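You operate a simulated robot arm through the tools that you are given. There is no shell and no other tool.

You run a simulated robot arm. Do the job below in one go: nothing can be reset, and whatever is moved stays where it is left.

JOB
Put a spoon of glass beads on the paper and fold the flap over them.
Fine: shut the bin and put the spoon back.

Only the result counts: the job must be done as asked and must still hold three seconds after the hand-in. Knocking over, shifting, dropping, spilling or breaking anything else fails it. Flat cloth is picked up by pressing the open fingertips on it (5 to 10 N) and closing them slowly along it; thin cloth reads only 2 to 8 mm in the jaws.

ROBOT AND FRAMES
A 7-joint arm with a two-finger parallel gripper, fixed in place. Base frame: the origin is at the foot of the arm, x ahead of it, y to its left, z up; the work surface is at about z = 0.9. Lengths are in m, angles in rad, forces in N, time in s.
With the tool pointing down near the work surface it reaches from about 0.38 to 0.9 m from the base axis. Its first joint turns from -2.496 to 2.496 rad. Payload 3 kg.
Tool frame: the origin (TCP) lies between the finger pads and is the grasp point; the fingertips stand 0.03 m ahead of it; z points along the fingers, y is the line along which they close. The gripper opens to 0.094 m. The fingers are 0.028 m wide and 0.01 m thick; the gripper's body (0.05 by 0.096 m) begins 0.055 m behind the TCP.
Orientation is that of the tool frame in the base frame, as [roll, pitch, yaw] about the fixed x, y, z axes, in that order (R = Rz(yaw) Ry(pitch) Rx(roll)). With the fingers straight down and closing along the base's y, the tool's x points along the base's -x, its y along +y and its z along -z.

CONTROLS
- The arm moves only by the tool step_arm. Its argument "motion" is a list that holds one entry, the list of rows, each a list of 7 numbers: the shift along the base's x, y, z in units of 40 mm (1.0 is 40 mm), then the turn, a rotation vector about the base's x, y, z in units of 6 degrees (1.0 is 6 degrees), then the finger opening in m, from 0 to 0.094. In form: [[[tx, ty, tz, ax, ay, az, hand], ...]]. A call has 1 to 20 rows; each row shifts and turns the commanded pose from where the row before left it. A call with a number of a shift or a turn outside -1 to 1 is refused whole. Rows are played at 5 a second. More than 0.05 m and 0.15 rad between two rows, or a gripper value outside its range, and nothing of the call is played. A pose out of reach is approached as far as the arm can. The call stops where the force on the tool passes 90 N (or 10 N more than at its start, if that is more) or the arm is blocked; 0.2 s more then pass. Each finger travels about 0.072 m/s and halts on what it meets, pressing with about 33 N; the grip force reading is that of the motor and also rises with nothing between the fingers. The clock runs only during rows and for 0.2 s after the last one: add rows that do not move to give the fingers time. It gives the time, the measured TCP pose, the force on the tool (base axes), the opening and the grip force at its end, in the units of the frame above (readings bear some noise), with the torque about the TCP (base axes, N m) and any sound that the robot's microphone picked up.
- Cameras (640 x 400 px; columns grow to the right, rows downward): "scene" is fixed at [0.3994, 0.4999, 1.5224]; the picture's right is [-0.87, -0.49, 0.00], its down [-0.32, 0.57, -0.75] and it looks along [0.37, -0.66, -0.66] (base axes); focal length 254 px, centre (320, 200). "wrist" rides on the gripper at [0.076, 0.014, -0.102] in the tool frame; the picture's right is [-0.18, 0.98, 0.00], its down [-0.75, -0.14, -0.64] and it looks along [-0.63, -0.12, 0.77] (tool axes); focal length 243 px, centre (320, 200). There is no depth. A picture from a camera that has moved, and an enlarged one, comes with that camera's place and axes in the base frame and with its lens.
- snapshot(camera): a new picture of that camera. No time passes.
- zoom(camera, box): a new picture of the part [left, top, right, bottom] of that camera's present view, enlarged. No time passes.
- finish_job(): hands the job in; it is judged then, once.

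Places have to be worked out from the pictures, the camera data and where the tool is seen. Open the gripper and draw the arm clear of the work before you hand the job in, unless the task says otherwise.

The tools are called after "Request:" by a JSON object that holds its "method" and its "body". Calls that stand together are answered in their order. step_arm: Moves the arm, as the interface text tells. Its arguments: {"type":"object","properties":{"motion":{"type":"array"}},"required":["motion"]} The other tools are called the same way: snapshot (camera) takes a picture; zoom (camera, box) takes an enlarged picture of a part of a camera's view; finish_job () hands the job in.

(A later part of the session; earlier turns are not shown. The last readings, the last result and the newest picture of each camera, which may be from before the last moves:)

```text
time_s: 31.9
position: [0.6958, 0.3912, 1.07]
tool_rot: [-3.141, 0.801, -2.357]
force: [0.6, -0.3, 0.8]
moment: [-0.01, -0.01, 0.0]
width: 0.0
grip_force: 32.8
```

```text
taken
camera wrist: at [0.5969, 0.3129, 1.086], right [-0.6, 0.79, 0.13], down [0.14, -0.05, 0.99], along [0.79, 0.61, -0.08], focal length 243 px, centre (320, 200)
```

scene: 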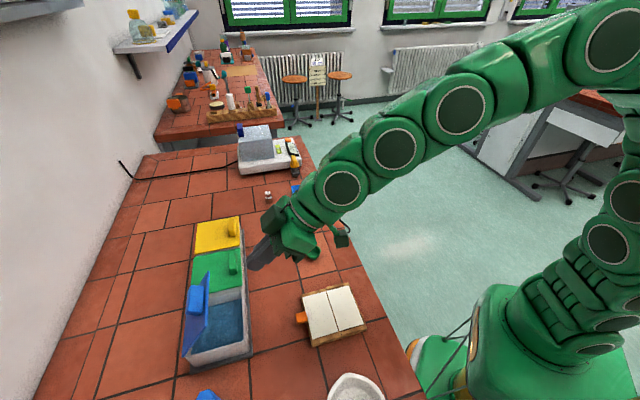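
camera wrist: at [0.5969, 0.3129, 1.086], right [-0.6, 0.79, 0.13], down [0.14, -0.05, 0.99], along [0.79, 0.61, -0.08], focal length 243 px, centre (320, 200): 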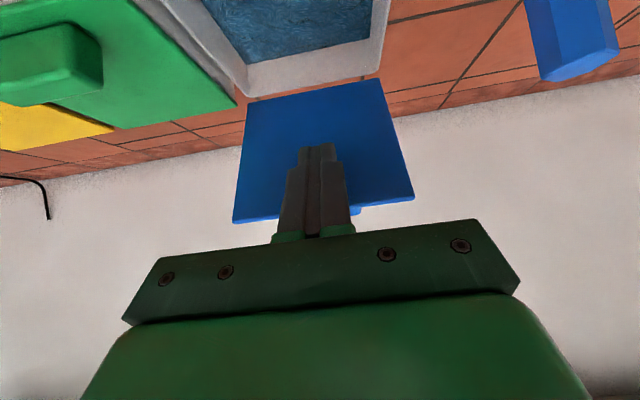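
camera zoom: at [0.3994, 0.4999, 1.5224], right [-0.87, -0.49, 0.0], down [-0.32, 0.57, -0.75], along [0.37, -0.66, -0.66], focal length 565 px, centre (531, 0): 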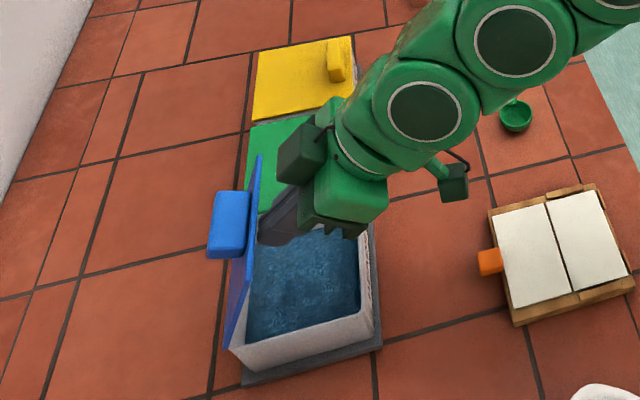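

The lid moved outward and now there's no contact force. I continue the slow push.

Request:
{"method": "step_arm", "body": {"motion": [[[0.07, 0.07, 0, 0, 0, 0, 0], [0.07, 0.07, 0, 0, 0, 0, 0], [0.07, 0.07, 0, 0, 0, 0, 0], [0.07, 0.07, 0, 0, 0, 0, 0], [0.07, 0.07, 0, 0, 0, 0, 0], [0.07, 0.07, 0, 0, 0, 0, 0], [0.07, 0.07, 0, 0, 0, 0, 0], [0.07, 0.07, 0, 0, 0, 0, 0], [0.07, 0.07, 0, 0, 0, 0, 0], [0.07, 0.07, 0, 0, 0, 0, 0], [0.07, 0.07, 0, 0, 0, 0, 0], [0.07, 0.07, 0, 0, 0, 0, 0]]]}}

Request:
{"method": "zoom", "body": {"camera": "scene", "box": [150, 200, 300, 380]}}

Request:
{"method": "snapshot", "body": {"camera": "wrist"}}

```text
time_s: 34.5
position: [0.7308, 0.4252, 1.0693]
tool_rot: [-3.141, 0.797, -2.358]
force: [0.2, -0.5, 1.0]
moment: [-0.01, -0.01, 0.01]
width: 0.0
grip_force: 32.5
```

```text
2.22 times, centred on (225, 290) of scene
camera zoom: at [0.3994, 0.4999, 1.5224], right [-0.87, -0.49, 0.0], down [-0.32, 0.57, -0.75], along [0.37, -0.66, -0.66], focal length 565 px, centre (531, 0)
```

zoom: 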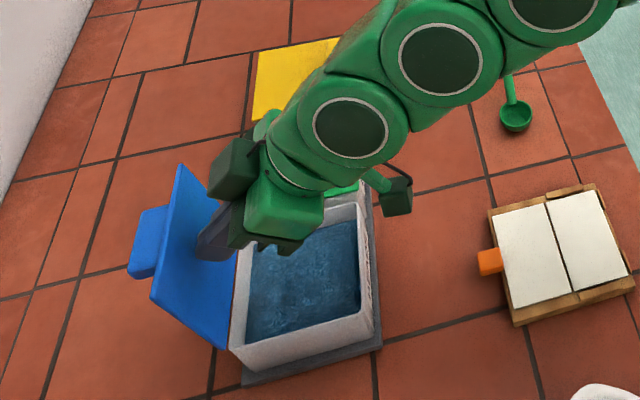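

```text
taken
camera wrist: at [0.6314, 0.3462, 1.0851], right [-0.6, 0.79, 0.13], down [0.15, -0.05, 0.99], along [0.78, 0.61, -0.08], focal length 243 px, centre (320, 200)
```

wrist: 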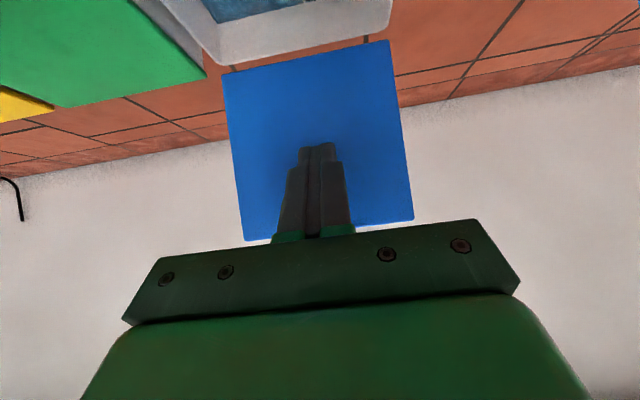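

The lid now stands at about 96°, just past vertical, and needs no support. I retreat inward and up, then level the tool.

Request:
{"method": "step_arm", "body": {"motion": [[[-0.6, -0.6, 0.2, 0, 0, 0, 0], [-0.6, -0.6, 0.7, 0, 0, 0, 0], [-0.6, -0.6, 0.7, 0, 0, 0, 0], [0.1, -0.5, 0.5, -0.66, 0.66, 0, 0.02], [0.1, -0.5, 0, -0.66, 0.66, 0, 0.04], [0.1, -0.5, 0, -0.66, 0.66, 0, 0.05], [0.1, -0.5, 0, -0.66, 0.66, 0, 0.06], [0.1, -0.5, 0, -0.66, 0.66, 0, 0.06], [0.1, -0.5, 0, -0.66, 0.66, 0, 0.06], [0.1, -0.5, 0, -0.66, 0.66, 0, 0.06], [0.1, -0.5, 0, -0.66, 0.66, 0, 0.06], [0, 0, 0, 0, 0, 0, 0.06]]]}}

Request:
{"method": "snapshot", "body": {"camera": "scene"}}

Request:
{"method": "snapshot", "body": {"camera": "wrist"}}

```text
time_s: 37.1
position: [0.6878, 0.1927, 1.1535]
tool_rot: [-3.139, 0.015, -2.356]
force: [0.1, -0.7, 0.1]
moment: [-0.05, 0.0, -0.01]
width: 0.0597
grip_force: 0.0
```

```text
taken
```

scene: 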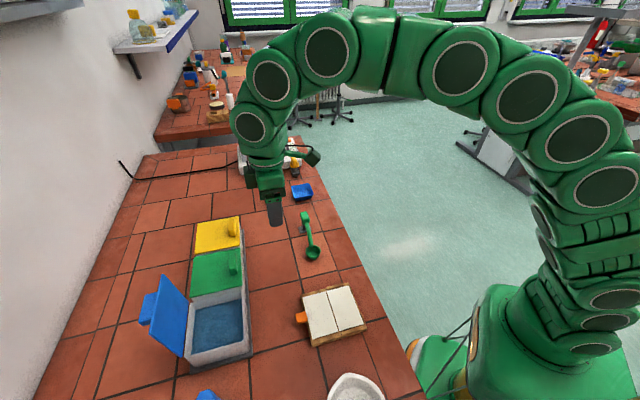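

```text
taken
camera wrist: at [0.6239, 0.1486, 1.2539], right [-0.56, 0.83, 0.0], down [0.62, 0.43, 0.66], along [0.54, 0.37, -0.76], focal length 243 px, centre (320, 200)
```

wrist: 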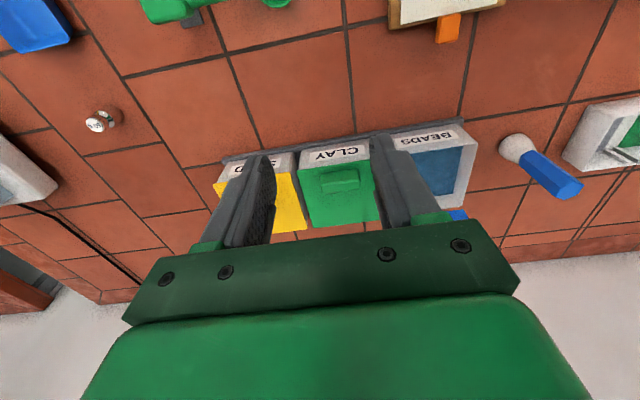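

Lid open, everything intact. I now yaw back to 135° (fingers closing radially, across the spoon's grip) and move above the spoon's grip block.

Request:
{"method": "step_arm", "body": {"motion": [[[0.045, -0.263, 0, -0.1, 0.1, 0, 0.06], [0.045, -0.263, 0, 0, 0, -1, 0.06], [0.045, -0.263, 0, 0, 0, -1, 0.06], [0.045, -0.263, 0, 0, 0, -1, 0.06], [0.045, -0.263, 0, 0, 0, -1, 0.06], [0.045, -0.263, 0, 0, 0, -1, 0.06], [0.045, -0.263, 0, 0, 0, -1, 0.06], [0.045, -0.263, 0, 0, 0, -1, 0.06], [0.045, -0.263, 0, 0, 0, -1, 0.06], [0.045, -0.263, 0, 0, 0, -1, 0.06], [0.045, -0.263, 0, 0, 0, -1, 0.06], [0.045, -0.263, 0, 0, 0, -1, 0.06], [0.045, -0.263, 0, 0, 0, -1, 0.06], [0.045, -0.263, 0, 0, 0, -1, 0.06], [0.045, -0.263, 0, 0, 0, -1, 0.06], [0, 0, 0, 0, 0, -1, 0.06], [0, 0, 0, 0, 0, 0, 0.06]]]}}

Request:
{"method": "snapshot", "body": {"camera": "wrist"}}

Request:
{"method": "zoom", "body": {"camera": "scene", "box": [230, 160, 390, 280]}}

```text
time_s: 40.7
position: [0.7171, 0.0359, 1.1541]
tool_rot: [-3.14, 0.004, 2.354]
force: [-0.2, -0.5, -0.7]
moment: [0.0, 0.02, -0.03]
width: 0.0603
grip_force: 0.0
```

```text
taken
camera wrist: at [0.6746, 0.1005, 1.255], right [0.83, 0.56, 0.0], down [0.43, -0.63, 0.64], along [0.36, -0.53, -0.76], focal length 243 px, centre (320, 200)
```

wrist: 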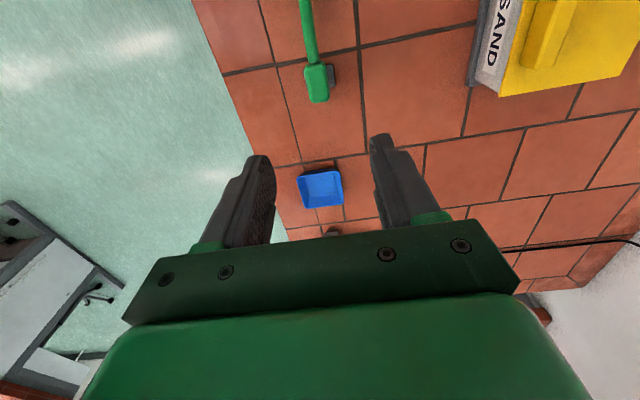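

```text
3.33 times, centred on (310, 220) of scene
camera zoom: at [0.3994, 0.4999, 1.5224], right [-0.87, -0.49, 0.0], down [-0.32, 0.57, -0.75], along [0.37, -0.66, -0.66], focal length 848 px, centre (353, 133)
```

zoom: 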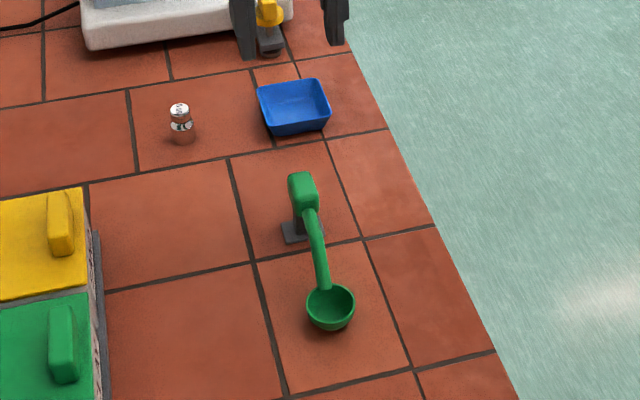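

Request:
{"method": "zoom", "body": {"camera": "wrist", "box": [270, 0, 380, 120]}}

Request:
{"method": "zoom", "body": {"camera": "scene", "box": [290, 200, 340, 270]}}

```text
3.33 times, centred on (325, 60) of wrist
camera zoom: at [0.6746, 0.1005, 1.255], right [0.83, 0.56, 0.0], down [0.43, -0.63, 0.64], along [0.36, -0.53, -0.76], focal length 809 px, centre (303, 667)
```

zoom: 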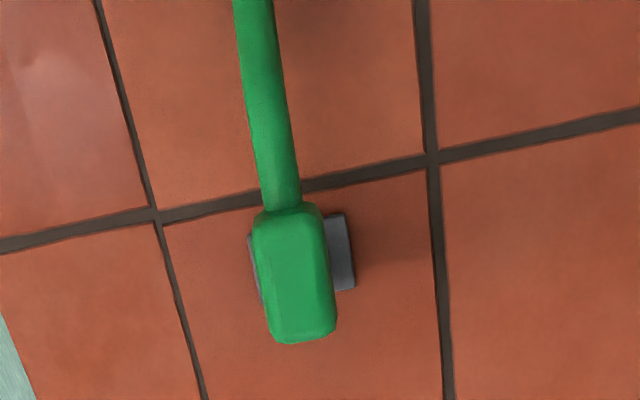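

```text
5.71 times, centred on (315, 235) of scene
camera zoom: at [0.3994, 0.4999, 1.5224], right [-0.87, -0.49, 0.0], down [-0.32, 0.57, -0.75], along [0.37, -0.66, -0.66], focal length 1453 px, centre (349, 0)
```

zoom: 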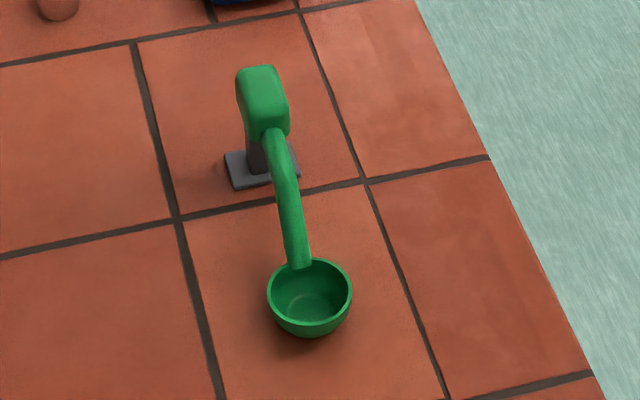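

The grip block's top centre is at about (0.712, 0.040, 0.97), ~22 mm wide, and the bowl rim centre at (0.641, 0.111, 0.925). I centre over the block and descend partway.

Request:
{"method": "step_arm", "body": {"motion": [[[-0.125, 0.1, -0.5, 0, 0, 0, 0.06], [0, 0, -0.6, 0, 0, 0, 0.06], [0, 0, -0.6, 0, 0, 0, 0.06], [0, 0, -0.6, 0, 0, 0, 0.06], [0, 0, -0.6, 0, 0, 0, 0.06], [0, 0, -0.5, 0, 0, 0, 0.06], [0, 0, 0, 0, 0, 0, 0.06]]]}}

Request:
{"method": "snapshot", "body": {"camera": "wrist"}}

Request:
{"method": "zoom", "body": {"camera": "scene", "box": [270, 170, 350, 270]}}

```text
time_s: 42.3
position: [0.7133, 0.0402, 1.0178]
tool_rot: [-3.138, 0.003, 2.354]
force: [0.3, -0.4, -0.3]
moment: [0.03, 0.01, -0.02]
width: 0.0597
grip_force: 0.1
```

```text
taken
camera wrist: at [0.6704, 0.1044, 1.1182], right [0.83, 0.56, 0.0], down [0.43, -0.63, 0.64], along [0.36, -0.53, -0.76], focal length 243 px, centre (320, 200)
```

wrist: 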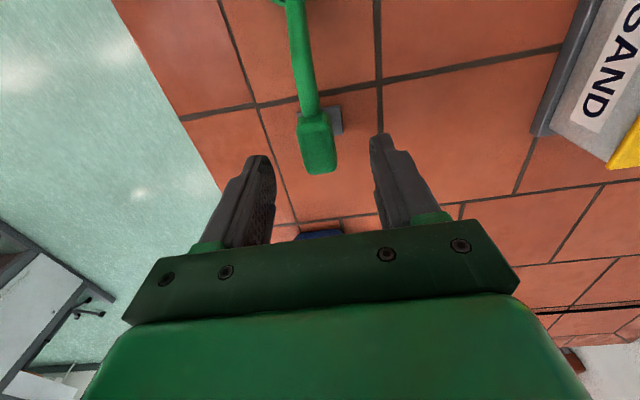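

```text
4.00 times, centred on (310, 220) of scene
camera zoom: at [0.3994, 0.4999, 1.5224], right [-0.87, -0.49, 0.0], down [-0.32, 0.57, -0.75], along [0.37, -0.66, -0.66], focal length 1017 px, centre (360, 120)
```

zoom: 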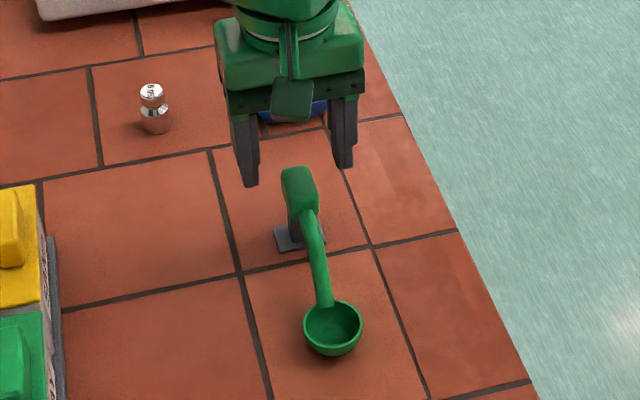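

The block is centred between the fingers. I descend to z≈0.962 and close gently.

Request:
{"method": "step_arm", "body": {"motion": [[[0, 0, -0.5, 0, 0, 0, 0.06], [0, 0, -0.5, 0, 0, 0, 0.06], [0, 0, -0.38, 0, 0, 0, 0.06], [0, 0, 0, 0, 0, 0, 0.05], [0, 0, 0, 0, 0, 0, 0.04], [0, 0, 0, 0, 0, 0, 0.033], [0, 0, 0, 0, 0, 0, 0.028]]]}}

Request:
{"method": "snapshot", "body": {"camera": "wrist"}}

Request:
{"method": "zoom", "body": {"camera": "scene", "box": [270, 170, 350, 270]}}

```text
time_s: 43.9
position: [0.7107, 0.0389, 0.9628]
tool_rot: [-3.139, 0.003, 2.355]
force: [-0.3, -0.7, -0.2]
moment: [0.03, -0.01, 0.07]
width: 0.0287
grip_force: 0.3
```

```text
taken
camera wrist: at [0.6685, 0.1043, 1.0644], right [0.83, 0.56, 0.0], down [0.43, -0.63, 0.64], along [0.36, -0.53, -0.76], focal length 243 px, centre (320, 200)
```

wrist: 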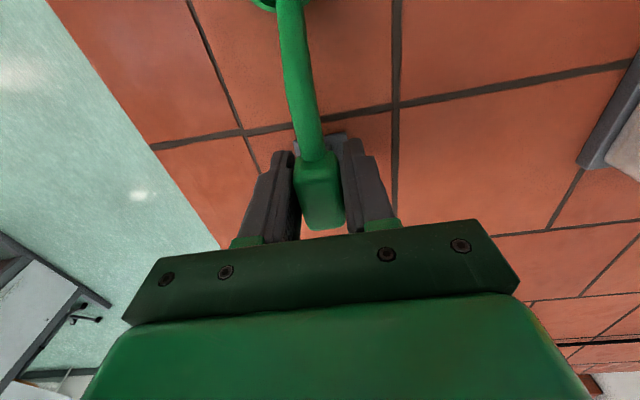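

```text
4.00 times, centred on (310, 220) of scene
camera zoom: at [0.3994, 0.4999, 1.5224], right [-0.87, -0.49, 0.0], down [-0.32, 0.57, -0.75], along [0.37, -0.66, -0.66], focal length 1017 px, centre (360, 120)
```

zoom: 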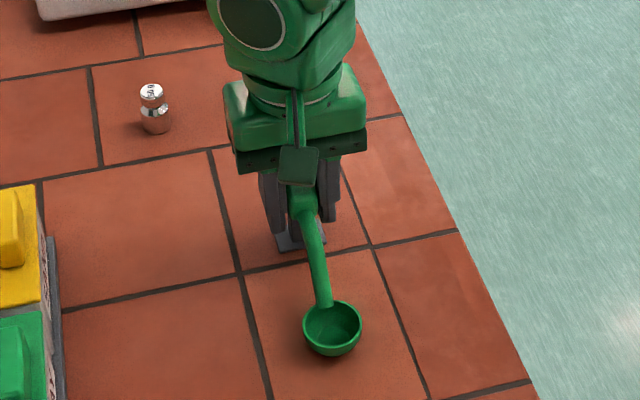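

Request:
{"method": "zoom", "body": {"camera": "wrist", "box": [240, 110, 410, 250]}}

```text
2.86 times, centred on (325, 180) of wrist
camera zoom: at [0.6685, 0.1043, 1.0644], right [0.83, 0.56, 0.0], down [0.43, -0.63, 0.64], along [0.36, -0.53, -0.76], focal length 693 px, centre (306, 257)
```

zoom: 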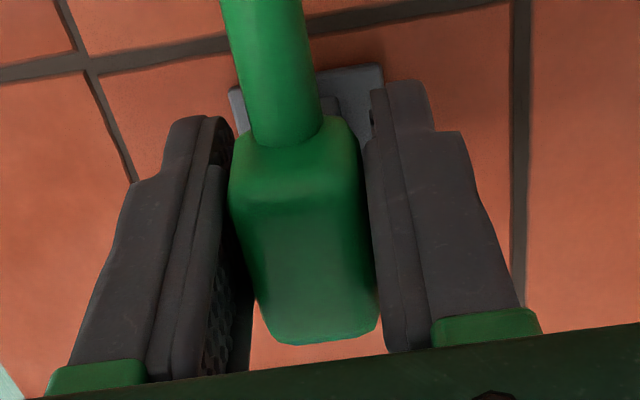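

The block is ~1 mm off toward the outward finger. I shift 1 mm outward and close fully.

Request:
{"method": "step_arm", "body": {"motion": [[[0.018, 0.018, 0, 0, 0, 0, 0.027], [0, 0, 0, 0, 0, 0, 0.024], [0, 0, 0, 0, 0, 0, 0.02], [0, 0, 0, 0, 0, 0, 0.012], [0, 0, 0, 0, 0, 0, 0.008], [0, 0, 0, 0, 0, 0, 0.008]]]}}

Request:
{"method": "zoom", "body": {"camera": "scene", "box": [270, 170, 350, 270]}}

Request:
{"method": "zoom", "body": {"camera": "wrist", "box": [240, 0, 410, 250]}}

```text
time_s: 45.3
position: [0.7132, 0.0405, 0.965]
tool_rot: [-3.136, 0.003, 2.355]
force: [0.4, 0.6, 0.4]
moment: [0.02, 0.02, 0.01]
width: 0.0273
grip_force: 32.9
```

```text
4.00 times, centred on (310, 220) of scene
camera zoom: at [0.3994, 0.4999, 1.5224], right [-0.87, -0.49, 0.0], down [-0.32, 0.57, -0.75], along [0.37, -0.66, -0.66], focal length 1017 px, centre (360, 120)
```

zoom: 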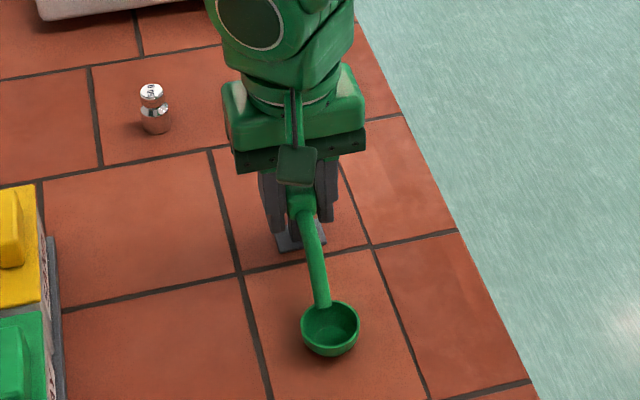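

```text
1.60 times, centred on (325, 125) of wrist
camera zoom: at [0.6693, 0.105, 1.0647], right [0.83, 0.56, 0.0], down [0.43, -0.63, 0.64], along [0.36, -0.53, -0.76], focal length 388 px, centre (312, 320)
```

zoom: 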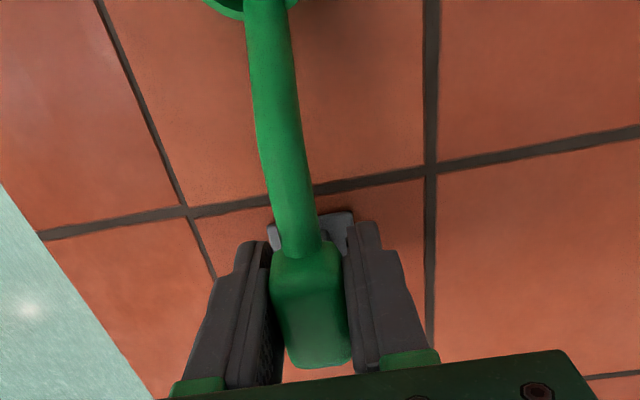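

The spoon is held (27.3 mm, no side load). I lift it straight up slowly, then check.

Request:
{"method": "step_arm", "body": {"motion": [[[0, 0, 0.15, 0, 0, 0, 0.005], [0, 0, 0.25, 0, 0, 0, 0.005], [0, 0, 0.5, 0, 0, 0, 0.005], [0, 0, 0.6, 0, 0, 0, 0.005], [0, 0, 0.5, 0, 0, 0, 0.005], [0, 0, 0.5, 0, 0, 0, 0.005], [0, 0, 0, 0, 0, 0, 0.005]]]}}

Request:
{"method": "zoom", "body": {"camera": "scene", "box": [250, 130, 370, 270]}}

Request:
{"method": "snapshot", "body": {"camera": "wrist"}}

```text
time_s: 46.9
position: [0.7141, 0.0383, 1.0631]
tool_rot: [-3.14, 0.002, 2.354]
force: [-0.9, -0.5, -0.9]
moment: [0.0, -0.02, -0.03]
width: 0.0274
grip_force: 33.4
```

```text
2.86 times, centred on (310, 200) of scene
camera zoom: at [0.3994, 0.4999, 1.5224], right [-0.87, -0.49, 0.0], down [-0.32, 0.57, -0.75], along [0.37, -0.66, -0.66], focal length 727 px, centre (349, 200)
```

zoom: 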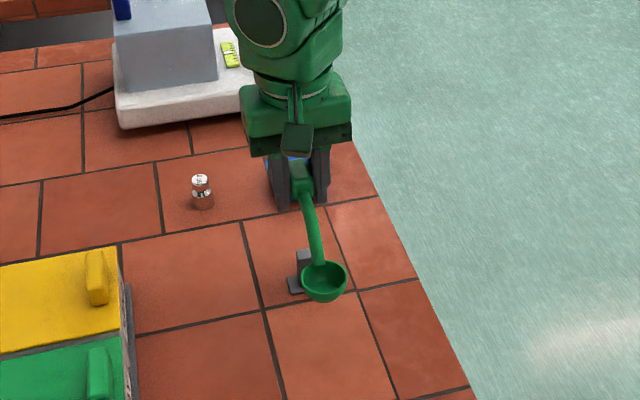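

```text
taken
camera wrist: at [0.6713, 0.1032, 1.1645], right [0.83, 0.56, 0.0], down [0.43, -0.63, 0.64], along [0.36, -0.53, -0.76], focal length 243 px, centre (320, 200)
```

wrist: 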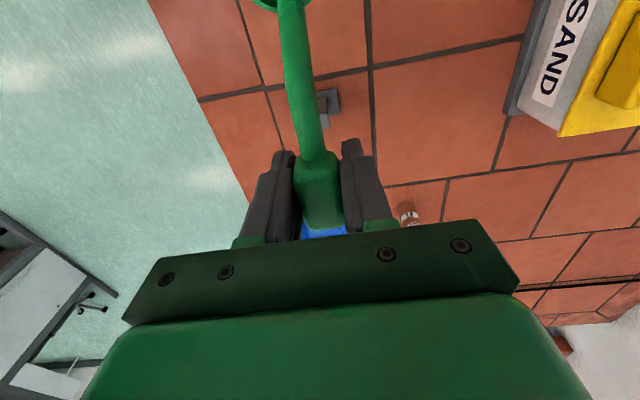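

The spoon lifted cleanly. Let me look at the stand so I can return it properly, and at the bin interior from the scene camera.

Request:
{"method": "zoom", "body": {"camera": "scene", "box": [290, 205, 340, 240]}}

Request:
{"method": "zoom", "body": {"camera": "wrist", "box": [280, 60, 380, 150]}}

Request:
{"method": "zoom", "body": {"camera": "scene", "box": [130, 260, 270, 380]}}

```text
11.43 times, centred on (315, 222) of scene
camera zoom: at [0.3994, 0.4999, 1.5224], right [-0.87, -0.49, 0.0], down [-0.32, 0.57, -0.75], along [0.37, -0.66, -0.66], focal length 2907 px, centre (377, -57)
```

zoom: 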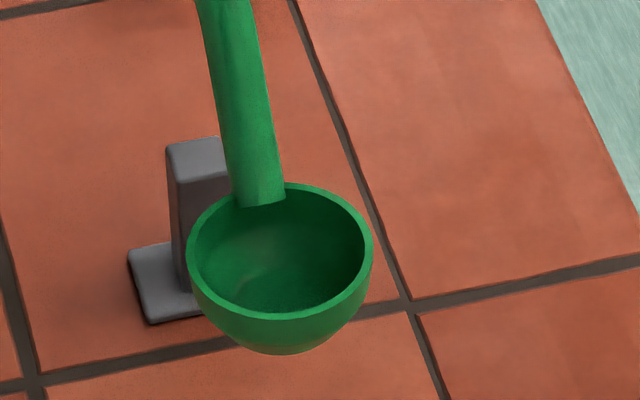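

```text
4.44 times, centred on (330, 105) of wrist
camera zoom: at [0.6713, 0.1032, 1.1645], right [0.83, 0.56, 0.0], down [0.43, -0.63, 0.64], along [0.36, -0.53, -0.76], focal length 1078 px, centre (276, 622)
```

zoom: 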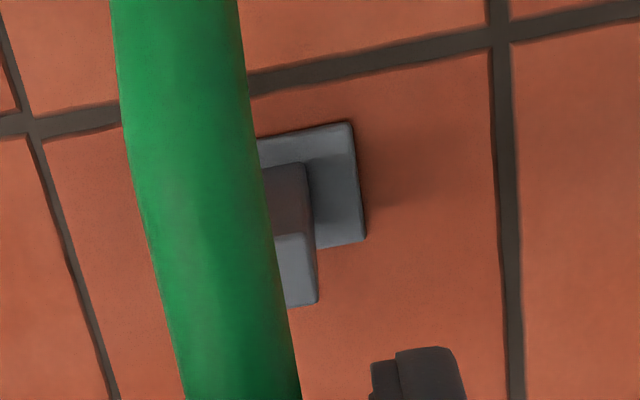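

```text
3.33 times, centred on (200, 320) of scene
camera zoom: at [0.3994, 0.4999, 1.5224], right [-0.87, -0.49, 0.0], down [-0.32, 0.57, -0.75], along [0.37, -0.66, -0.66], focal length 848 px, centre (720, -200)
```

zoom: 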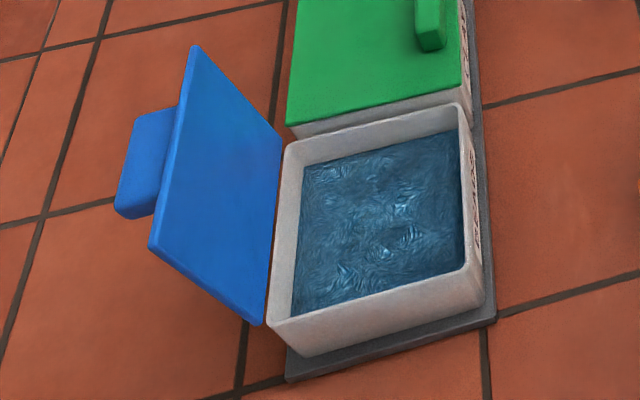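

Bin interior centre ≈(0.710, 0.399), rim ≈0.968, bead surface ≈0.94. I carry the spoon over with a 35° nose-down tilt to a point above the bin, keeping well above the neighbouring lids.

Request:
{"method": "step_arm", "body": {"motion": [[[0, 0.3, 0.8, 0, 0, 0, 0.005], [0.15, 0.8, 0.6, 0, 0, 0, 0.005], [0.15, 0.9, 0.2, 0, 0, 0, 0.005], [0.15, 0.9, 0, -0.6876, -0.6876, 0, 0.005], [0.15, 0.9, 0, -0.6876, -0.6876, 0, 0.005], [0.15, 0.9, 0, -0.6876, -0.6876, 0, 0.005], [0.15, 0.9, 0, -0.6876, -0.6876, 0, 0.005], [0.15, 0.9, 0, -0.6876, -0.6876, 0, 0.005], [0.08, 0.87, 0, -0.6876, -0.6876, 0, 0.005], [0, 0, 0, 0, 0, 0, 0.005]]]}}

Request:
{"method": "snapshot", "body": {"camera": "wrist"}}

Request:
{"method": "snapshot", "body": {"camera": "scene"}}

```text
time_s: 49.1
position: [0.7592, 0.3364, 1.1254]
tool_rot: [-3.14, 0.616, 2.354]
force: [-0.2, -1.2, -0.2]
moment: [-0.02, -0.02, -0.03]
width: 0.0272
grip_force: 33.0
```

```text
taken
camera wrist: at [0.6836, 0.4325, 1.1639], right [0.8, 0.59, 0.11], down [0.07, -0.27, 0.96], along [0.59, -0.76, -0.26], focal length 243 px, centre (320, 200)
```

wrist: 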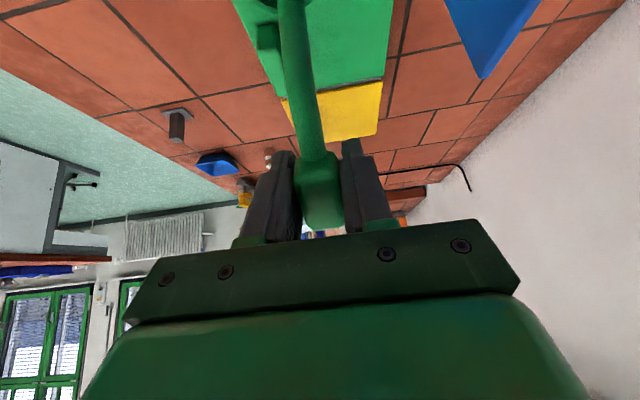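

```text
taken
```

scene: 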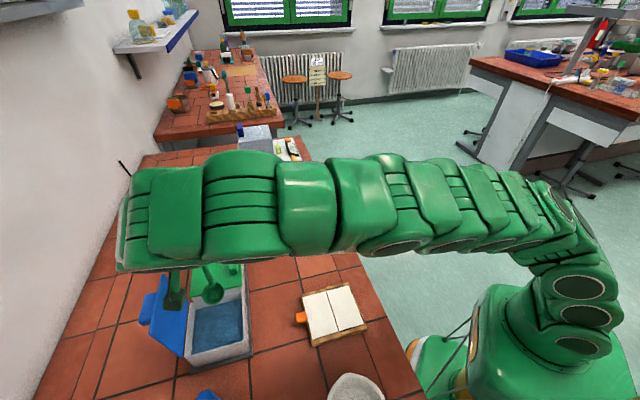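

Request:
{"method": "zoom", "body": {"camera": "scene", "box": [130, 250, 270, 370]}}

```text
3.33 times, centred on (200, 310) of scene
camera zoom: at [0.3994, 0.4999, 1.5224], right [-0.87, -0.49, 0.0], down [-0.32, 0.57, -0.75], along [0.37, -0.66, -0.66], focal length 848 px, centre (720, -167)
```

zoom: 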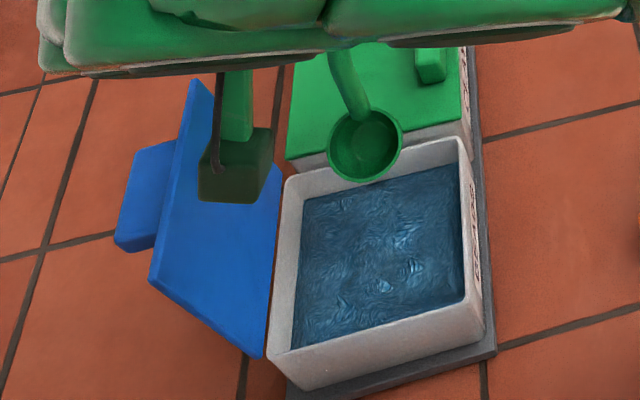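

The bowl is right where expected, over the bead bin's clay side. I descend slowly into the beads with the nose-down tilt.

Request:
{"method": "step_arm", "body": {"motion": [[[0, 0, -0.5, 0, 0, 0, 0.005], [0, 0, -0.5, 0, 0, 0, 0.005], [0, 0, -0.5, 0, 0, 0, 0.005], [0, 0, -0.3, 0, 0, 0, 0.005], [0, 0, -0.2, 0, 0, 0, 0.005], [0, 0, 0, 0, 0, 0, 0.005]]]}}

Request:
{"method": "zoom", "body": {"camera": "scene", "box": [130, 250, 270, 370]}}

Request:
{"method": "snapshot", "body": {"camera": "wrist"}}

```text
time_s: 50.5
position: [0.7583, 0.3348, 1.047]
tool_rot: [-3.14, 0.614, 2.352]
force: [-0.4, -0.4, -0.8]
moment: [-0.02, 0.01, -0.01]
width: 0.0274
grip_force: 33.0
```

```text
3.33 times, centred on (200, 310) of scene
camera zoom: at [0.3994, 0.4999, 1.5224], right [-0.87, -0.49, 0.0], down [-0.32, 0.57, -0.75], along [0.37, -0.66, -0.66], focal length 848 px, centre (720, -167)
```

zoom: 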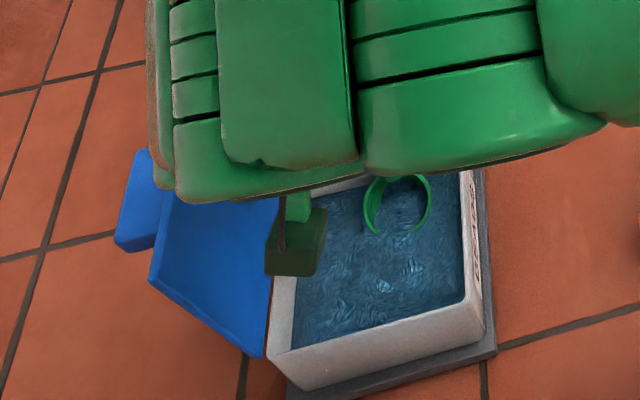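

```text
taken
camera wrist: at [0.6836, 0.4318, 1.0853], right [0.8, 0.59, 0.1], down [0.07, -0.27, 0.96], along [0.59, -0.76, -0.26], focal length 243 px, centre (320, 200)
```

wrist: 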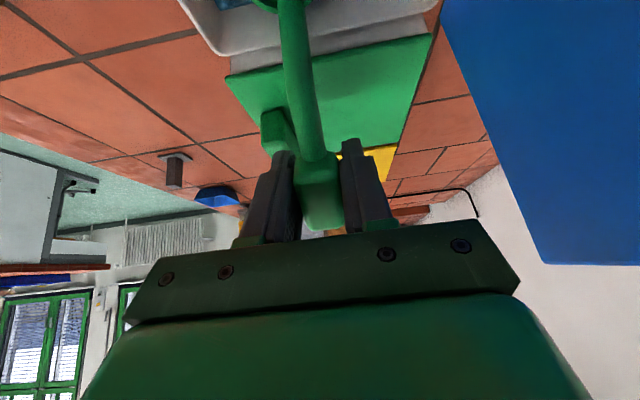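

The bowl is dipping into the beads (no notable force). I go 17 mm deeper and push toward the far side of the bin while slightly easing the tilt.

Request:
{"method": "step_arm", "body": {"motion": [[[0, 0, -0.2, 0, 0, 0, 0.005], [0, 0, -0.22, 0, 0, 0, 0.005], [-0.051, 0.1216, -0.018, 0.118, 0.118, 0, 0.005], [-0.051, 0.1216, -0.018, 0.118, 0.118, 0, 0.005], [-0.051, 0.1216, -0.018, 0.118, 0.118, 0, 0.005], [-0.051, 0.1216, -0.018, 0.118, 0.118, 0, 0.005], [-0.051, 0.1216, -0.018, 0.118, 0.118, 0, 0.005], [0, 0, 0, 0, 0, 0, 0.005]]]}}

Request:
{"method": "zoom", "body": {"camera": "scene", "box": [130, 250, 270, 370]}}

Request:
{"method": "snapshot", "body": {"camera": "wrist"}}

```text
time_s: 52.3
position: [0.7483, 0.3589, 1.0259]
tool_rot: [-3.139, 0.525, 2.358]
force: [-0.8, 1.0, 2.8]
moment: [0.15, 0.18, 0.04]
width: 0.0273
grip_force: 32.8
```

```text
3.33 times, centred on (200, 310) of scene
camera zoom: at [0.3994, 0.4999, 1.5224], right [-0.87, -0.49, 0.0], down [-0.32, 0.57, -0.75], along [0.37, -0.66, -0.66], focal length 848 px, centre (720, -167)
```

zoom: 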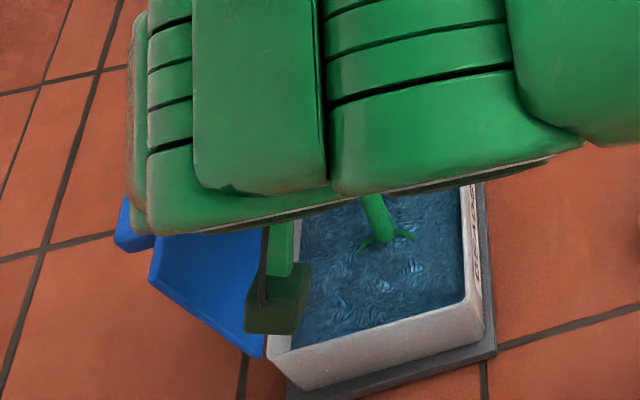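

```text
taken
camera wrist: at [0.6755, 0.4536, 1.0748], right [0.81, 0.58, 0.09], down [0.13, -0.33, 0.93], along [0.57, -0.74, -0.35], focal length 243 px, centre (320, 200)
```

wrist: 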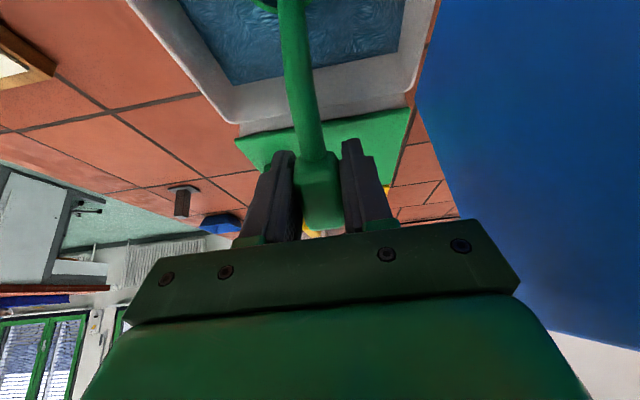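

The bowl is almost fully submerged. I now level the spoon gradually while rising, then lift slowly.

Request:
{"method": "step_arm", "body": {"motion": [[[0.071, -0.071, -0.048, 0.3535, 0.3535, 0, 0.005], [0.071, -0.071, -0.048, 0.3535, 0.3535, 0, 0.005], [0.071, -0.071, -0.048, 0.3535, 0.3535, 0, 0.005], [0.071, -0.071, -0.048, 0.3535, 0.3535, 0, 0.005], [0.051, -0.051, 0.05, 0.354, 0.354, 0, 0.005], [0.051, -0.051, 0.05, 0.354, 0.354, 0, 0.005], [0.051, -0.051, 0.05, 0.354, 0.354, 0, 0.005], [0.051, -0.051, 0.05, 0.354, 0.354, 0, 0.005], [0.051, -0.051, 0.05, 0.354, 0.354, 0, 0.005], [0.051, -0.051, 0.05, 0.354, 0.354, 0, 0.005], [0, 0, 0.1, 0, 0, 0, 0.005], [0, 0, 0.2, 0, 0, 0, 0.005], [0, 0, 0.3, 0, 0, 0, 0.005], [0, 0, 0, 0, 0, 0, 0.005]]]}}

Request:
{"method": "zoom", "body": {"camera": "scene", "box": [130, 250, 270, 370]}}

Request:
{"method": "snapshot", "body": {"camera": "wrist"}}

```text
time_s: 55.3
position: [0.7717, 0.3364, 1.0555]
tool_rot: [-3.141, 0.002, 2.356]
force: [-0.5, 0.1, -0.5]
moment: [-0.04, 0.01, -0.02]
width: 0.0275
grip_force: 32.7
```

```text
3.33 times, centred on (200, 310) of scene
camera zoom: at [0.3994, 0.4999, 1.5224], right [-0.87, -0.49, 0.0], down [-0.32, 0.57, -0.75], along [0.37, -0.66, -0.66], focal length 848 px, centre (720, -167)
```

zoom: 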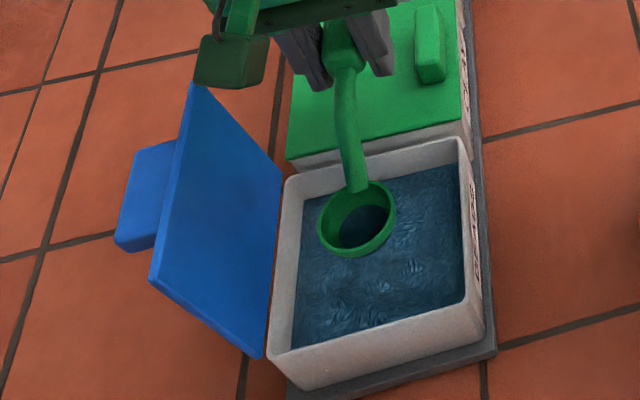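

```text
taken
camera wrist: at [0.7286, 0.4012, 1.1571], right [0.83, 0.56, 0.0], down [0.43, -0.63, 0.65], along [0.36, -0.53, -0.76], focal length 243 px, centre (320, 200)
```

wrist: 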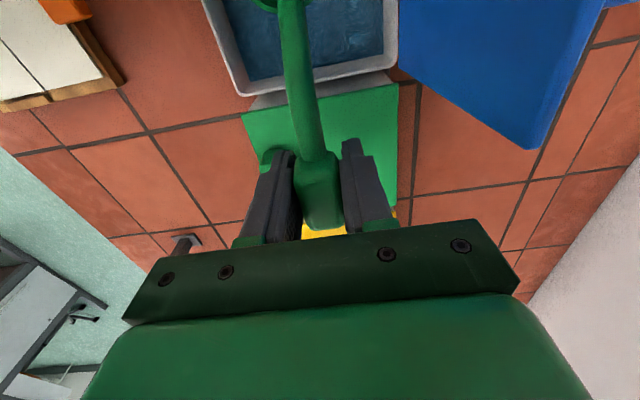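

Request:
{"method": "zoom", "body": {"camera": "scene", "box": [190, 290, 230, 330]}}

```text
10.00 times, centred on (210, 310) of scene
camera zoom: at [0.3994, 0.4999, 1.5224], right [-0.87, -0.49, 0.0], down [-0.32, 0.57, -0.75], along [0.37, -0.66, -0.66], focal length 2543 px, centre (1420, -900)
```

zoom: 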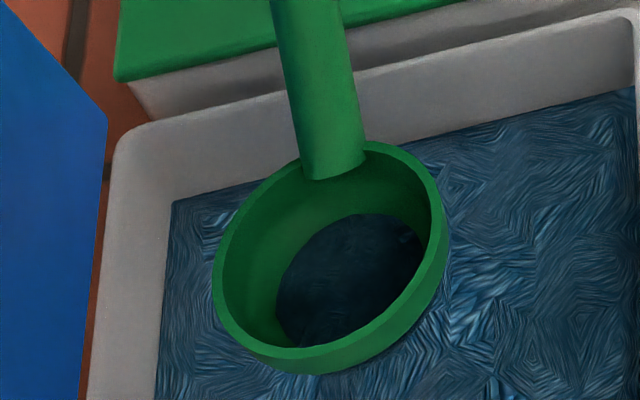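

The spoon holds only a shallow puddle, so I'll re-dig: the level of the beads is around 0.938 and the bowl should be deeper and closer to the end wall when levelled. I tilt nose-down again just above the bed, dip deeper, and push along.

Request:
{"method": "step_arm", "body": {"motion": [[[-0.0554, 0.0554, 0, -0.6875, -0.6875, 0, 0.005], [-0.0554, 0.0554, 0, -0.6875, -0.6875, 0, 0.005], [-0.0554, 0.0554, 0, -0.6875, -0.6875, 0, 0.005], [-0.0554, 0.0554, 0, -0.6875, -0.6875, 0, 0.005], [-0.0554, 0.0554, 0, -0.6875, -0.6875, 0, 0.005], [-0.0554, 0.0554, 0, -0.6875, -0.6875, 0, 0.005], [0, 0, -0.35, 0, 0, 0, 0.005], [0, 0, -0.35, 0, 0, 0, 0.005], [-0.09, 0.09, -0.065, 0.165, 0.165, 0, 0.005], [-0.09, 0.09, -0.065, 0.165, 0.165, 0, 0.005], [-0.09, 0.09, -0.065, 0.165, 0.165, 0, 0.005], [-0.09, 0.09, -0.065, 0.165, 0.165, 0, 0.005], [-0.09, 0.09, -0.065, 0.165, 0.165, 0, 0.005], [0, 0, 0, 0, 0, 0, 0.005]]]}}

Request:
{"method": "zoom", "body": {"camera": "scene", "box": [130, 250, 270, 370]}}

Request:
{"method": "snapshot", "body": {"camera": "wrist"}}

```text
time_s: 58.3
position: [0.7392, 0.3675, 1.0136]
tool_rot: [-3.14, 0.492, 2.356]
force: [4.8, -3.9, 18.6]
moment: [0.57, 0.54, -0.01]
width: 0.0274
grip_force: 32.5
```

```text
3.33 times, centred on (200, 310) of scene
camera zoom: at [0.3994, 0.4999, 1.5224], right [-0.87, -0.49, 0.0], down [-0.32, 0.57, -0.75], along [0.37, -0.66, -0.66], focal length 848 px, centre (720, -167)
```

zoom: 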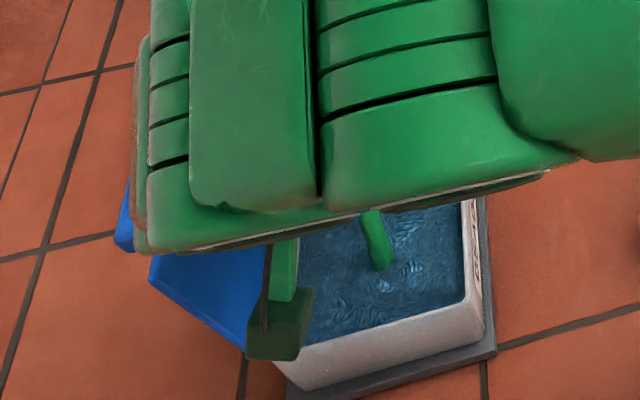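

```text
taken
camera wrist: at [0.6692, 0.4605, 1.0675], right [0.81, 0.58, 0.09], down [0.16, -0.35, 0.92], along [0.56, -0.73, -0.38], focal length 243 px, centre (320, 200)
```

wrist: 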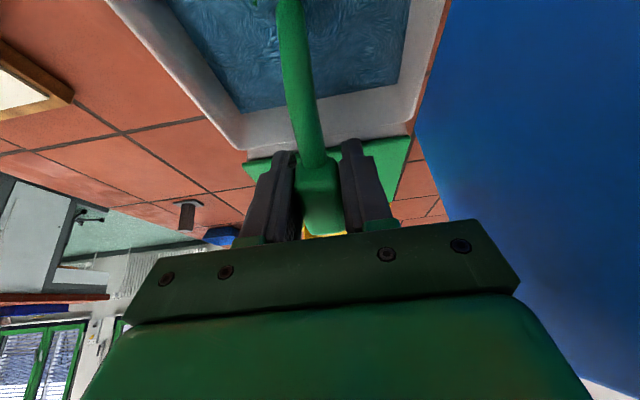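

The bowl is now fully buried (resistance ~19 N). I level it while still low, then lift.

Request:
{"method": "step_arm", "body": {"motion": [[[0.064, -0.064, 0, 0.314, 0.314, 0, 0.005], [0.064, -0.064, 0, 0.314, 0.314, 0, 0.005], [0.064, -0.064, 0, 0.314, 0.314, 0, 0.005], [0.05, -0.05, 0.05, 0.295, 0.295, 0, 0.005], [0.05, -0.05, 0.05, 0.295, 0.295, 0, 0.005], [0.05, -0.05, 0.05, 0.295, 0.295, 0, 0.005], [0.05, -0.05, 0.05, 0.295, 0.295, 0, 0.005], [0.037, -0.037, 0.051, 0.295, 0.295, 0, 0.005], [0.037, -0.037, 0.051, 0.295, 0.295, 0, 0.005], [0.037, -0.037, 0.051, 0.295, 0.295, 0, 0.005], [0.037, -0.037, 0.051, 0.295, 0.295, 0, 0.005], [0, 0, 0.15, 0, 0, 0, 0.005], [0, 0, 0.25, 0, 0, 0, 0.005], [0, 0, 0.25, 0, 0, 0, 0.005], [0, 0, 0, 0, 0, 0, 0.005]]]}}

Request:
{"method": "zoom", "body": {"camera": "scene", "box": [130, 250, 270, 370]}}

Request:
{"method": "zoom", "body": {"camera": "scene", "box": [185, 290, 235, 340]}}

```text
time_s: 61.5
position: [0.7608, 0.3468, 1.0556]
tool_rot: [-3.138, 0.004, 2.356]
force: [0.0, 0.0, 0.2]
moment: [-0.01, -0.04, -0.02]
width: 0.0272
grip_force: 32.5
```

```text
3.33 times, centred on (200, 310) of scene
camera zoom: at [0.3994, 0.4999, 1.5224], right [-0.87, -0.49, 0.0], down [-0.32, 0.57, -0.75], along [0.37, -0.66, -0.66], focal length 848 px, centre (720, -167)
```

zoom: 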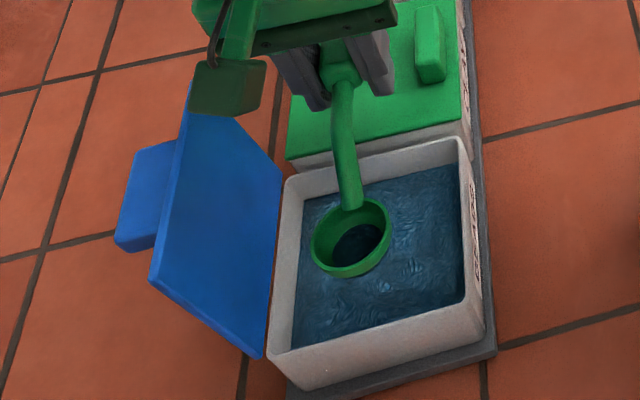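

```text
8.00 times, centred on (210, 315) of scene
camera zoom: at [0.3994, 0.4999, 1.5224], right [-0.87, -0.49, 0.0], down [-0.32, 0.57, -0.75], along [0.37, -0.66, -0.66], focal length 2035 px, centre (1200, -720)
```

zoom: 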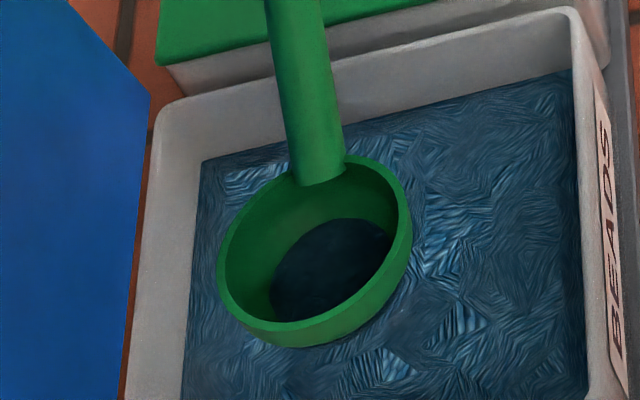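

The fill looks identical to the first scoop, so this seems to be the bowl's normal load. I carry it level to above the fixed (robot-side) half of the paper.

Request:
{"method": "step_arm", "body": {"motion": [[[0, 0, 0.4, 0, 0, 0, 0.005], [-0.1, -0.12, 0.5, 0, 0, 0, 0.005], [-0.2, -0.24, 0.3, 0, 0, 0, 0.005], [-0.32, -0.385, 0, 0, 0, 0, 0.005], [-0.35, -0.42, 0, 0, 0, 0, 0.005], [-0.35, -0.42, 0, 0, 0, 0, 0.005], [-0.35, -0.42, 0, 0, 0, 0, 0.005], [-0.35, -0.42, 0, 0, 0, 0, 0.005], [-0.35, -0.42, 0, 0, 0, 0, 0.005], [-0.35, -0.42, 0, 0, 0, 0, 0.005], [-0.35, -0.42, 0, 0, 0, 0, 0.005], [-0.35, -0.42, 0, 0, 0, 0, 0.005], [-0.35, -0.42, 0, 0, 0, 0, 0.005], [-0.35, -0.42, 0, 0, 0, 0, 0.005], [-0.25, -0.3, 0, 0, 0, 0, 0.005], [-0.2, -0.24, 0, 0, 0, 0, 0.005], [-0.1, -0.12, 0, 0, 0, 0, 0.005], [0, 0, 0, 0, 0, 0, 0.005]]]}}

Request:
{"method": "snapshot", "body": {"camera": "scene"}}

Request:
{"method": "zoom", "body": {"camera": "scene", "box": [260, 220, 400, 360]}}

Request:
{"method": "snapshot", "body": {"camera": "wrist"}}

```text
time_s: 65.3
position: [0.5747, 0.1223, 1.1035]
tool_rot: [-3.139, 0.005, 2.355]
force: [0.4, -0.9, 0.0]
moment: [0.01, 0.0, 0.02]
width: 0.0277
grip_force: 33.5
```

```text
taken
```

scene: 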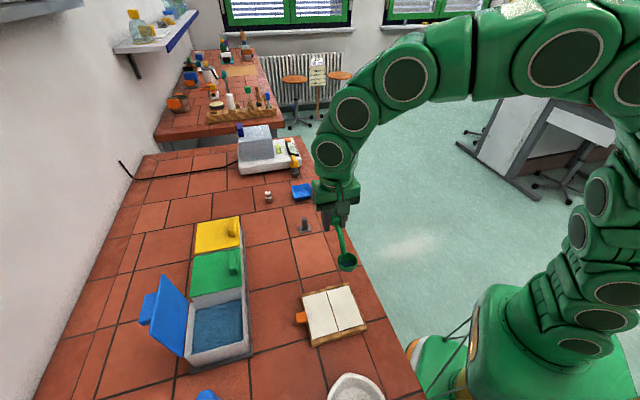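

```text
2.86 times, centred on (330, 290) of scene
camera zoom: at [0.3994, 0.4999, 1.5224], right [-0.87, -0.49, 0.0], down [-0.32, 0.57, -0.75], along [0.37, -0.66, -0.66], focal length 727 px, centre (291, -57)
```

zoom: 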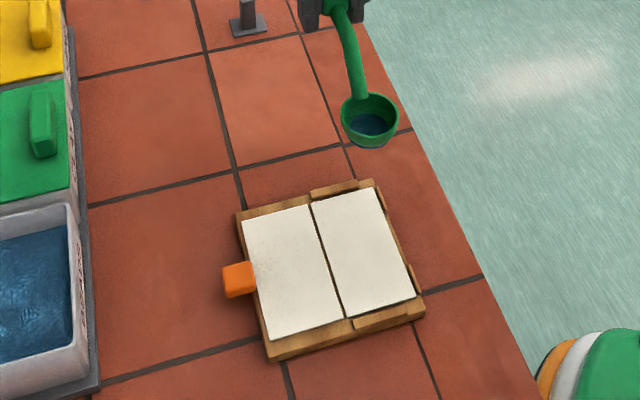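

```text
taken
camera wrist: at [0.5319, 0.187, 1.2042], right [0.83, 0.56, 0.0], down [0.43, -0.63, 0.64], along [0.36, -0.53, -0.76], focal length 243 px, centre (320, 200)
```

wrist: 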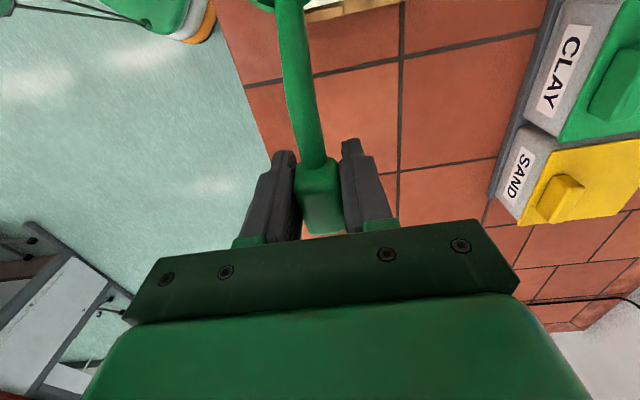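

Request:
{"method": "zoom", "body": {"camera": "scene", "box": [330, 245, 365, 275]}}

```text
13.33 times, centred on (348, 260) of scene
camera zoom: at [0.3994, 0.4999, 1.5224], right [-0.87, -0.49, 0.0], down [-0.32, 0.57, -0.75], along [0.37, -0.66, -0.66], focal length 3391 px, centre (-47, -600)
```

zoom: 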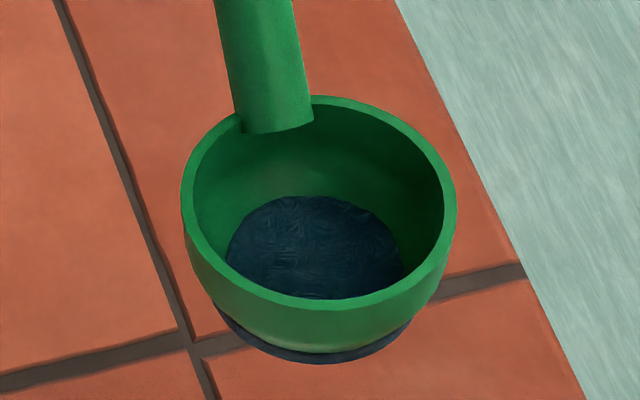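

Bowl loaded and above the fixed half. I lower and tilt it nose-down progressively, 42° first, watching the beads.

Request:
{"method": "step_arm", "body": {"motion": [[[-0.15, 0.17, -0.105, -0.707, -0.707, 0, 0.005], [-0.15, 0.17, -0.105, -0.707, -0.707, 0, 0.005], [-0.15, 0.17, -0.105, -0.707, -0.707, 0, 0.005], [-0.15, 0.17, -0.105, -0.707, -0.707, 0, 0.005], [-0.15, 0.17, -0.105, -0.707, -0.707, 0, 0.005], [-0.15, 0.17, -0.105, -0.707, -0.707, 0, 0.005], [0, 0, 0, 0, 0, 0, 0.005]]]}}

Request:
{"method": "zoom", "body": {"camera": "scene", "box": [260, 220, 400, 360]}}

Request:
{"method": "snapshot", "body": {"camera": "wrist"}}

```text
time_s: 66.9
position: [0.5376, 0.1637, 1.0791]
tool_rot: [-3.141, 0.631, 2.355]
force: [0.6, 0.5, 0.0]
moment: [0.01, 0.01, 0.02]
width: 0.0275
grip_force: 33.3
```

```text
2.86 times, centred on (330, 290) of scene
camera zoom: at [0.3994, 0.4999, 1.5224], right [-0.87, -0.49, 0.0], down [-0.32, 0.57, -0.75], along [0.37, -0.66, -0.66], focal length 727 px, centre (291, -57)
```

zoom: 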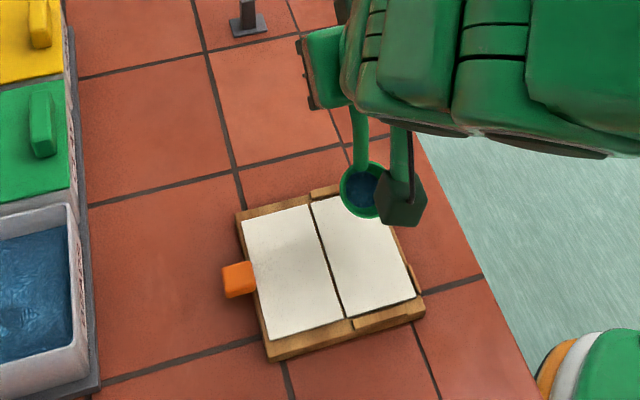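

```text
taken
camera wrist: at [0.4633, 0.2595, 1.1153], right [0.8, 0.59, 0.11], down [0.06, -0.26, 0.96], along [0.59, -0.77, -0.25], focal length 243 px, centre (320, 200)
```

wrist: 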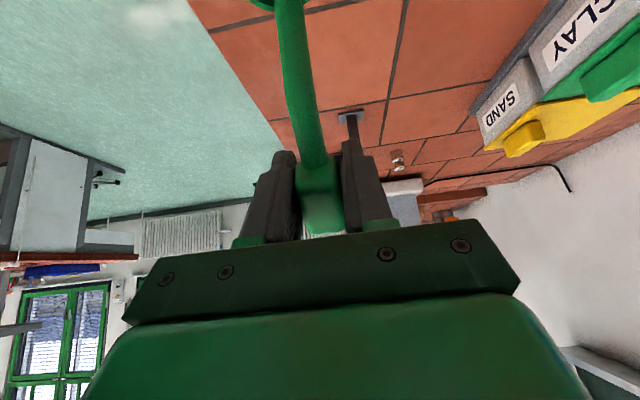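

At 36° the beads still stay in. I continue to 60°, with the bowl about 35–40 mm above the paper.

Request:
{"method": "step_arm", "body": {"motion": [[[-0.15, 0.16, -0.13, -0.707, -0.707, 0, 0.005], [-0.15, 0.16, -0.13, -0.707, -0.707, 0, 0.005], [0, 0, 0, 0, 0, 0, 0.005]]]}}

Request:
{"method": "zoom", "body": {"camera": "scene", "box": [290, 250, 390, 350]}}

```text
time_s: 67.7
position: [0.5293, 0.1667, 1.0591]
tool_rot: [-3.126, 0.827, 2.345]
force: [-0.3, -0.6, -0.9]
moment: [0.01, -0.01, 0.01]
width: 0.0273
grip_force: 32.9
```

```text
4.00 times, centred on (340, 300) of scene
camera zoom: at [0.3994, 0.4999, 1.5224], right [-0.87, -0.49, 0.0], down [-0.32, 0.57, -0.75], along [0.37, -0.66, -0.66], focal length 1017 px, centre (240, -200)
```

zoom: 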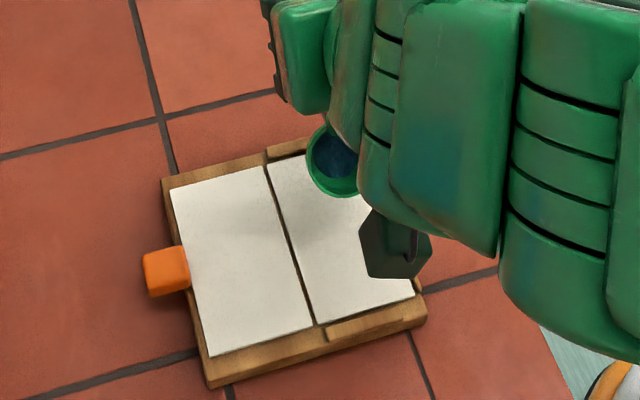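

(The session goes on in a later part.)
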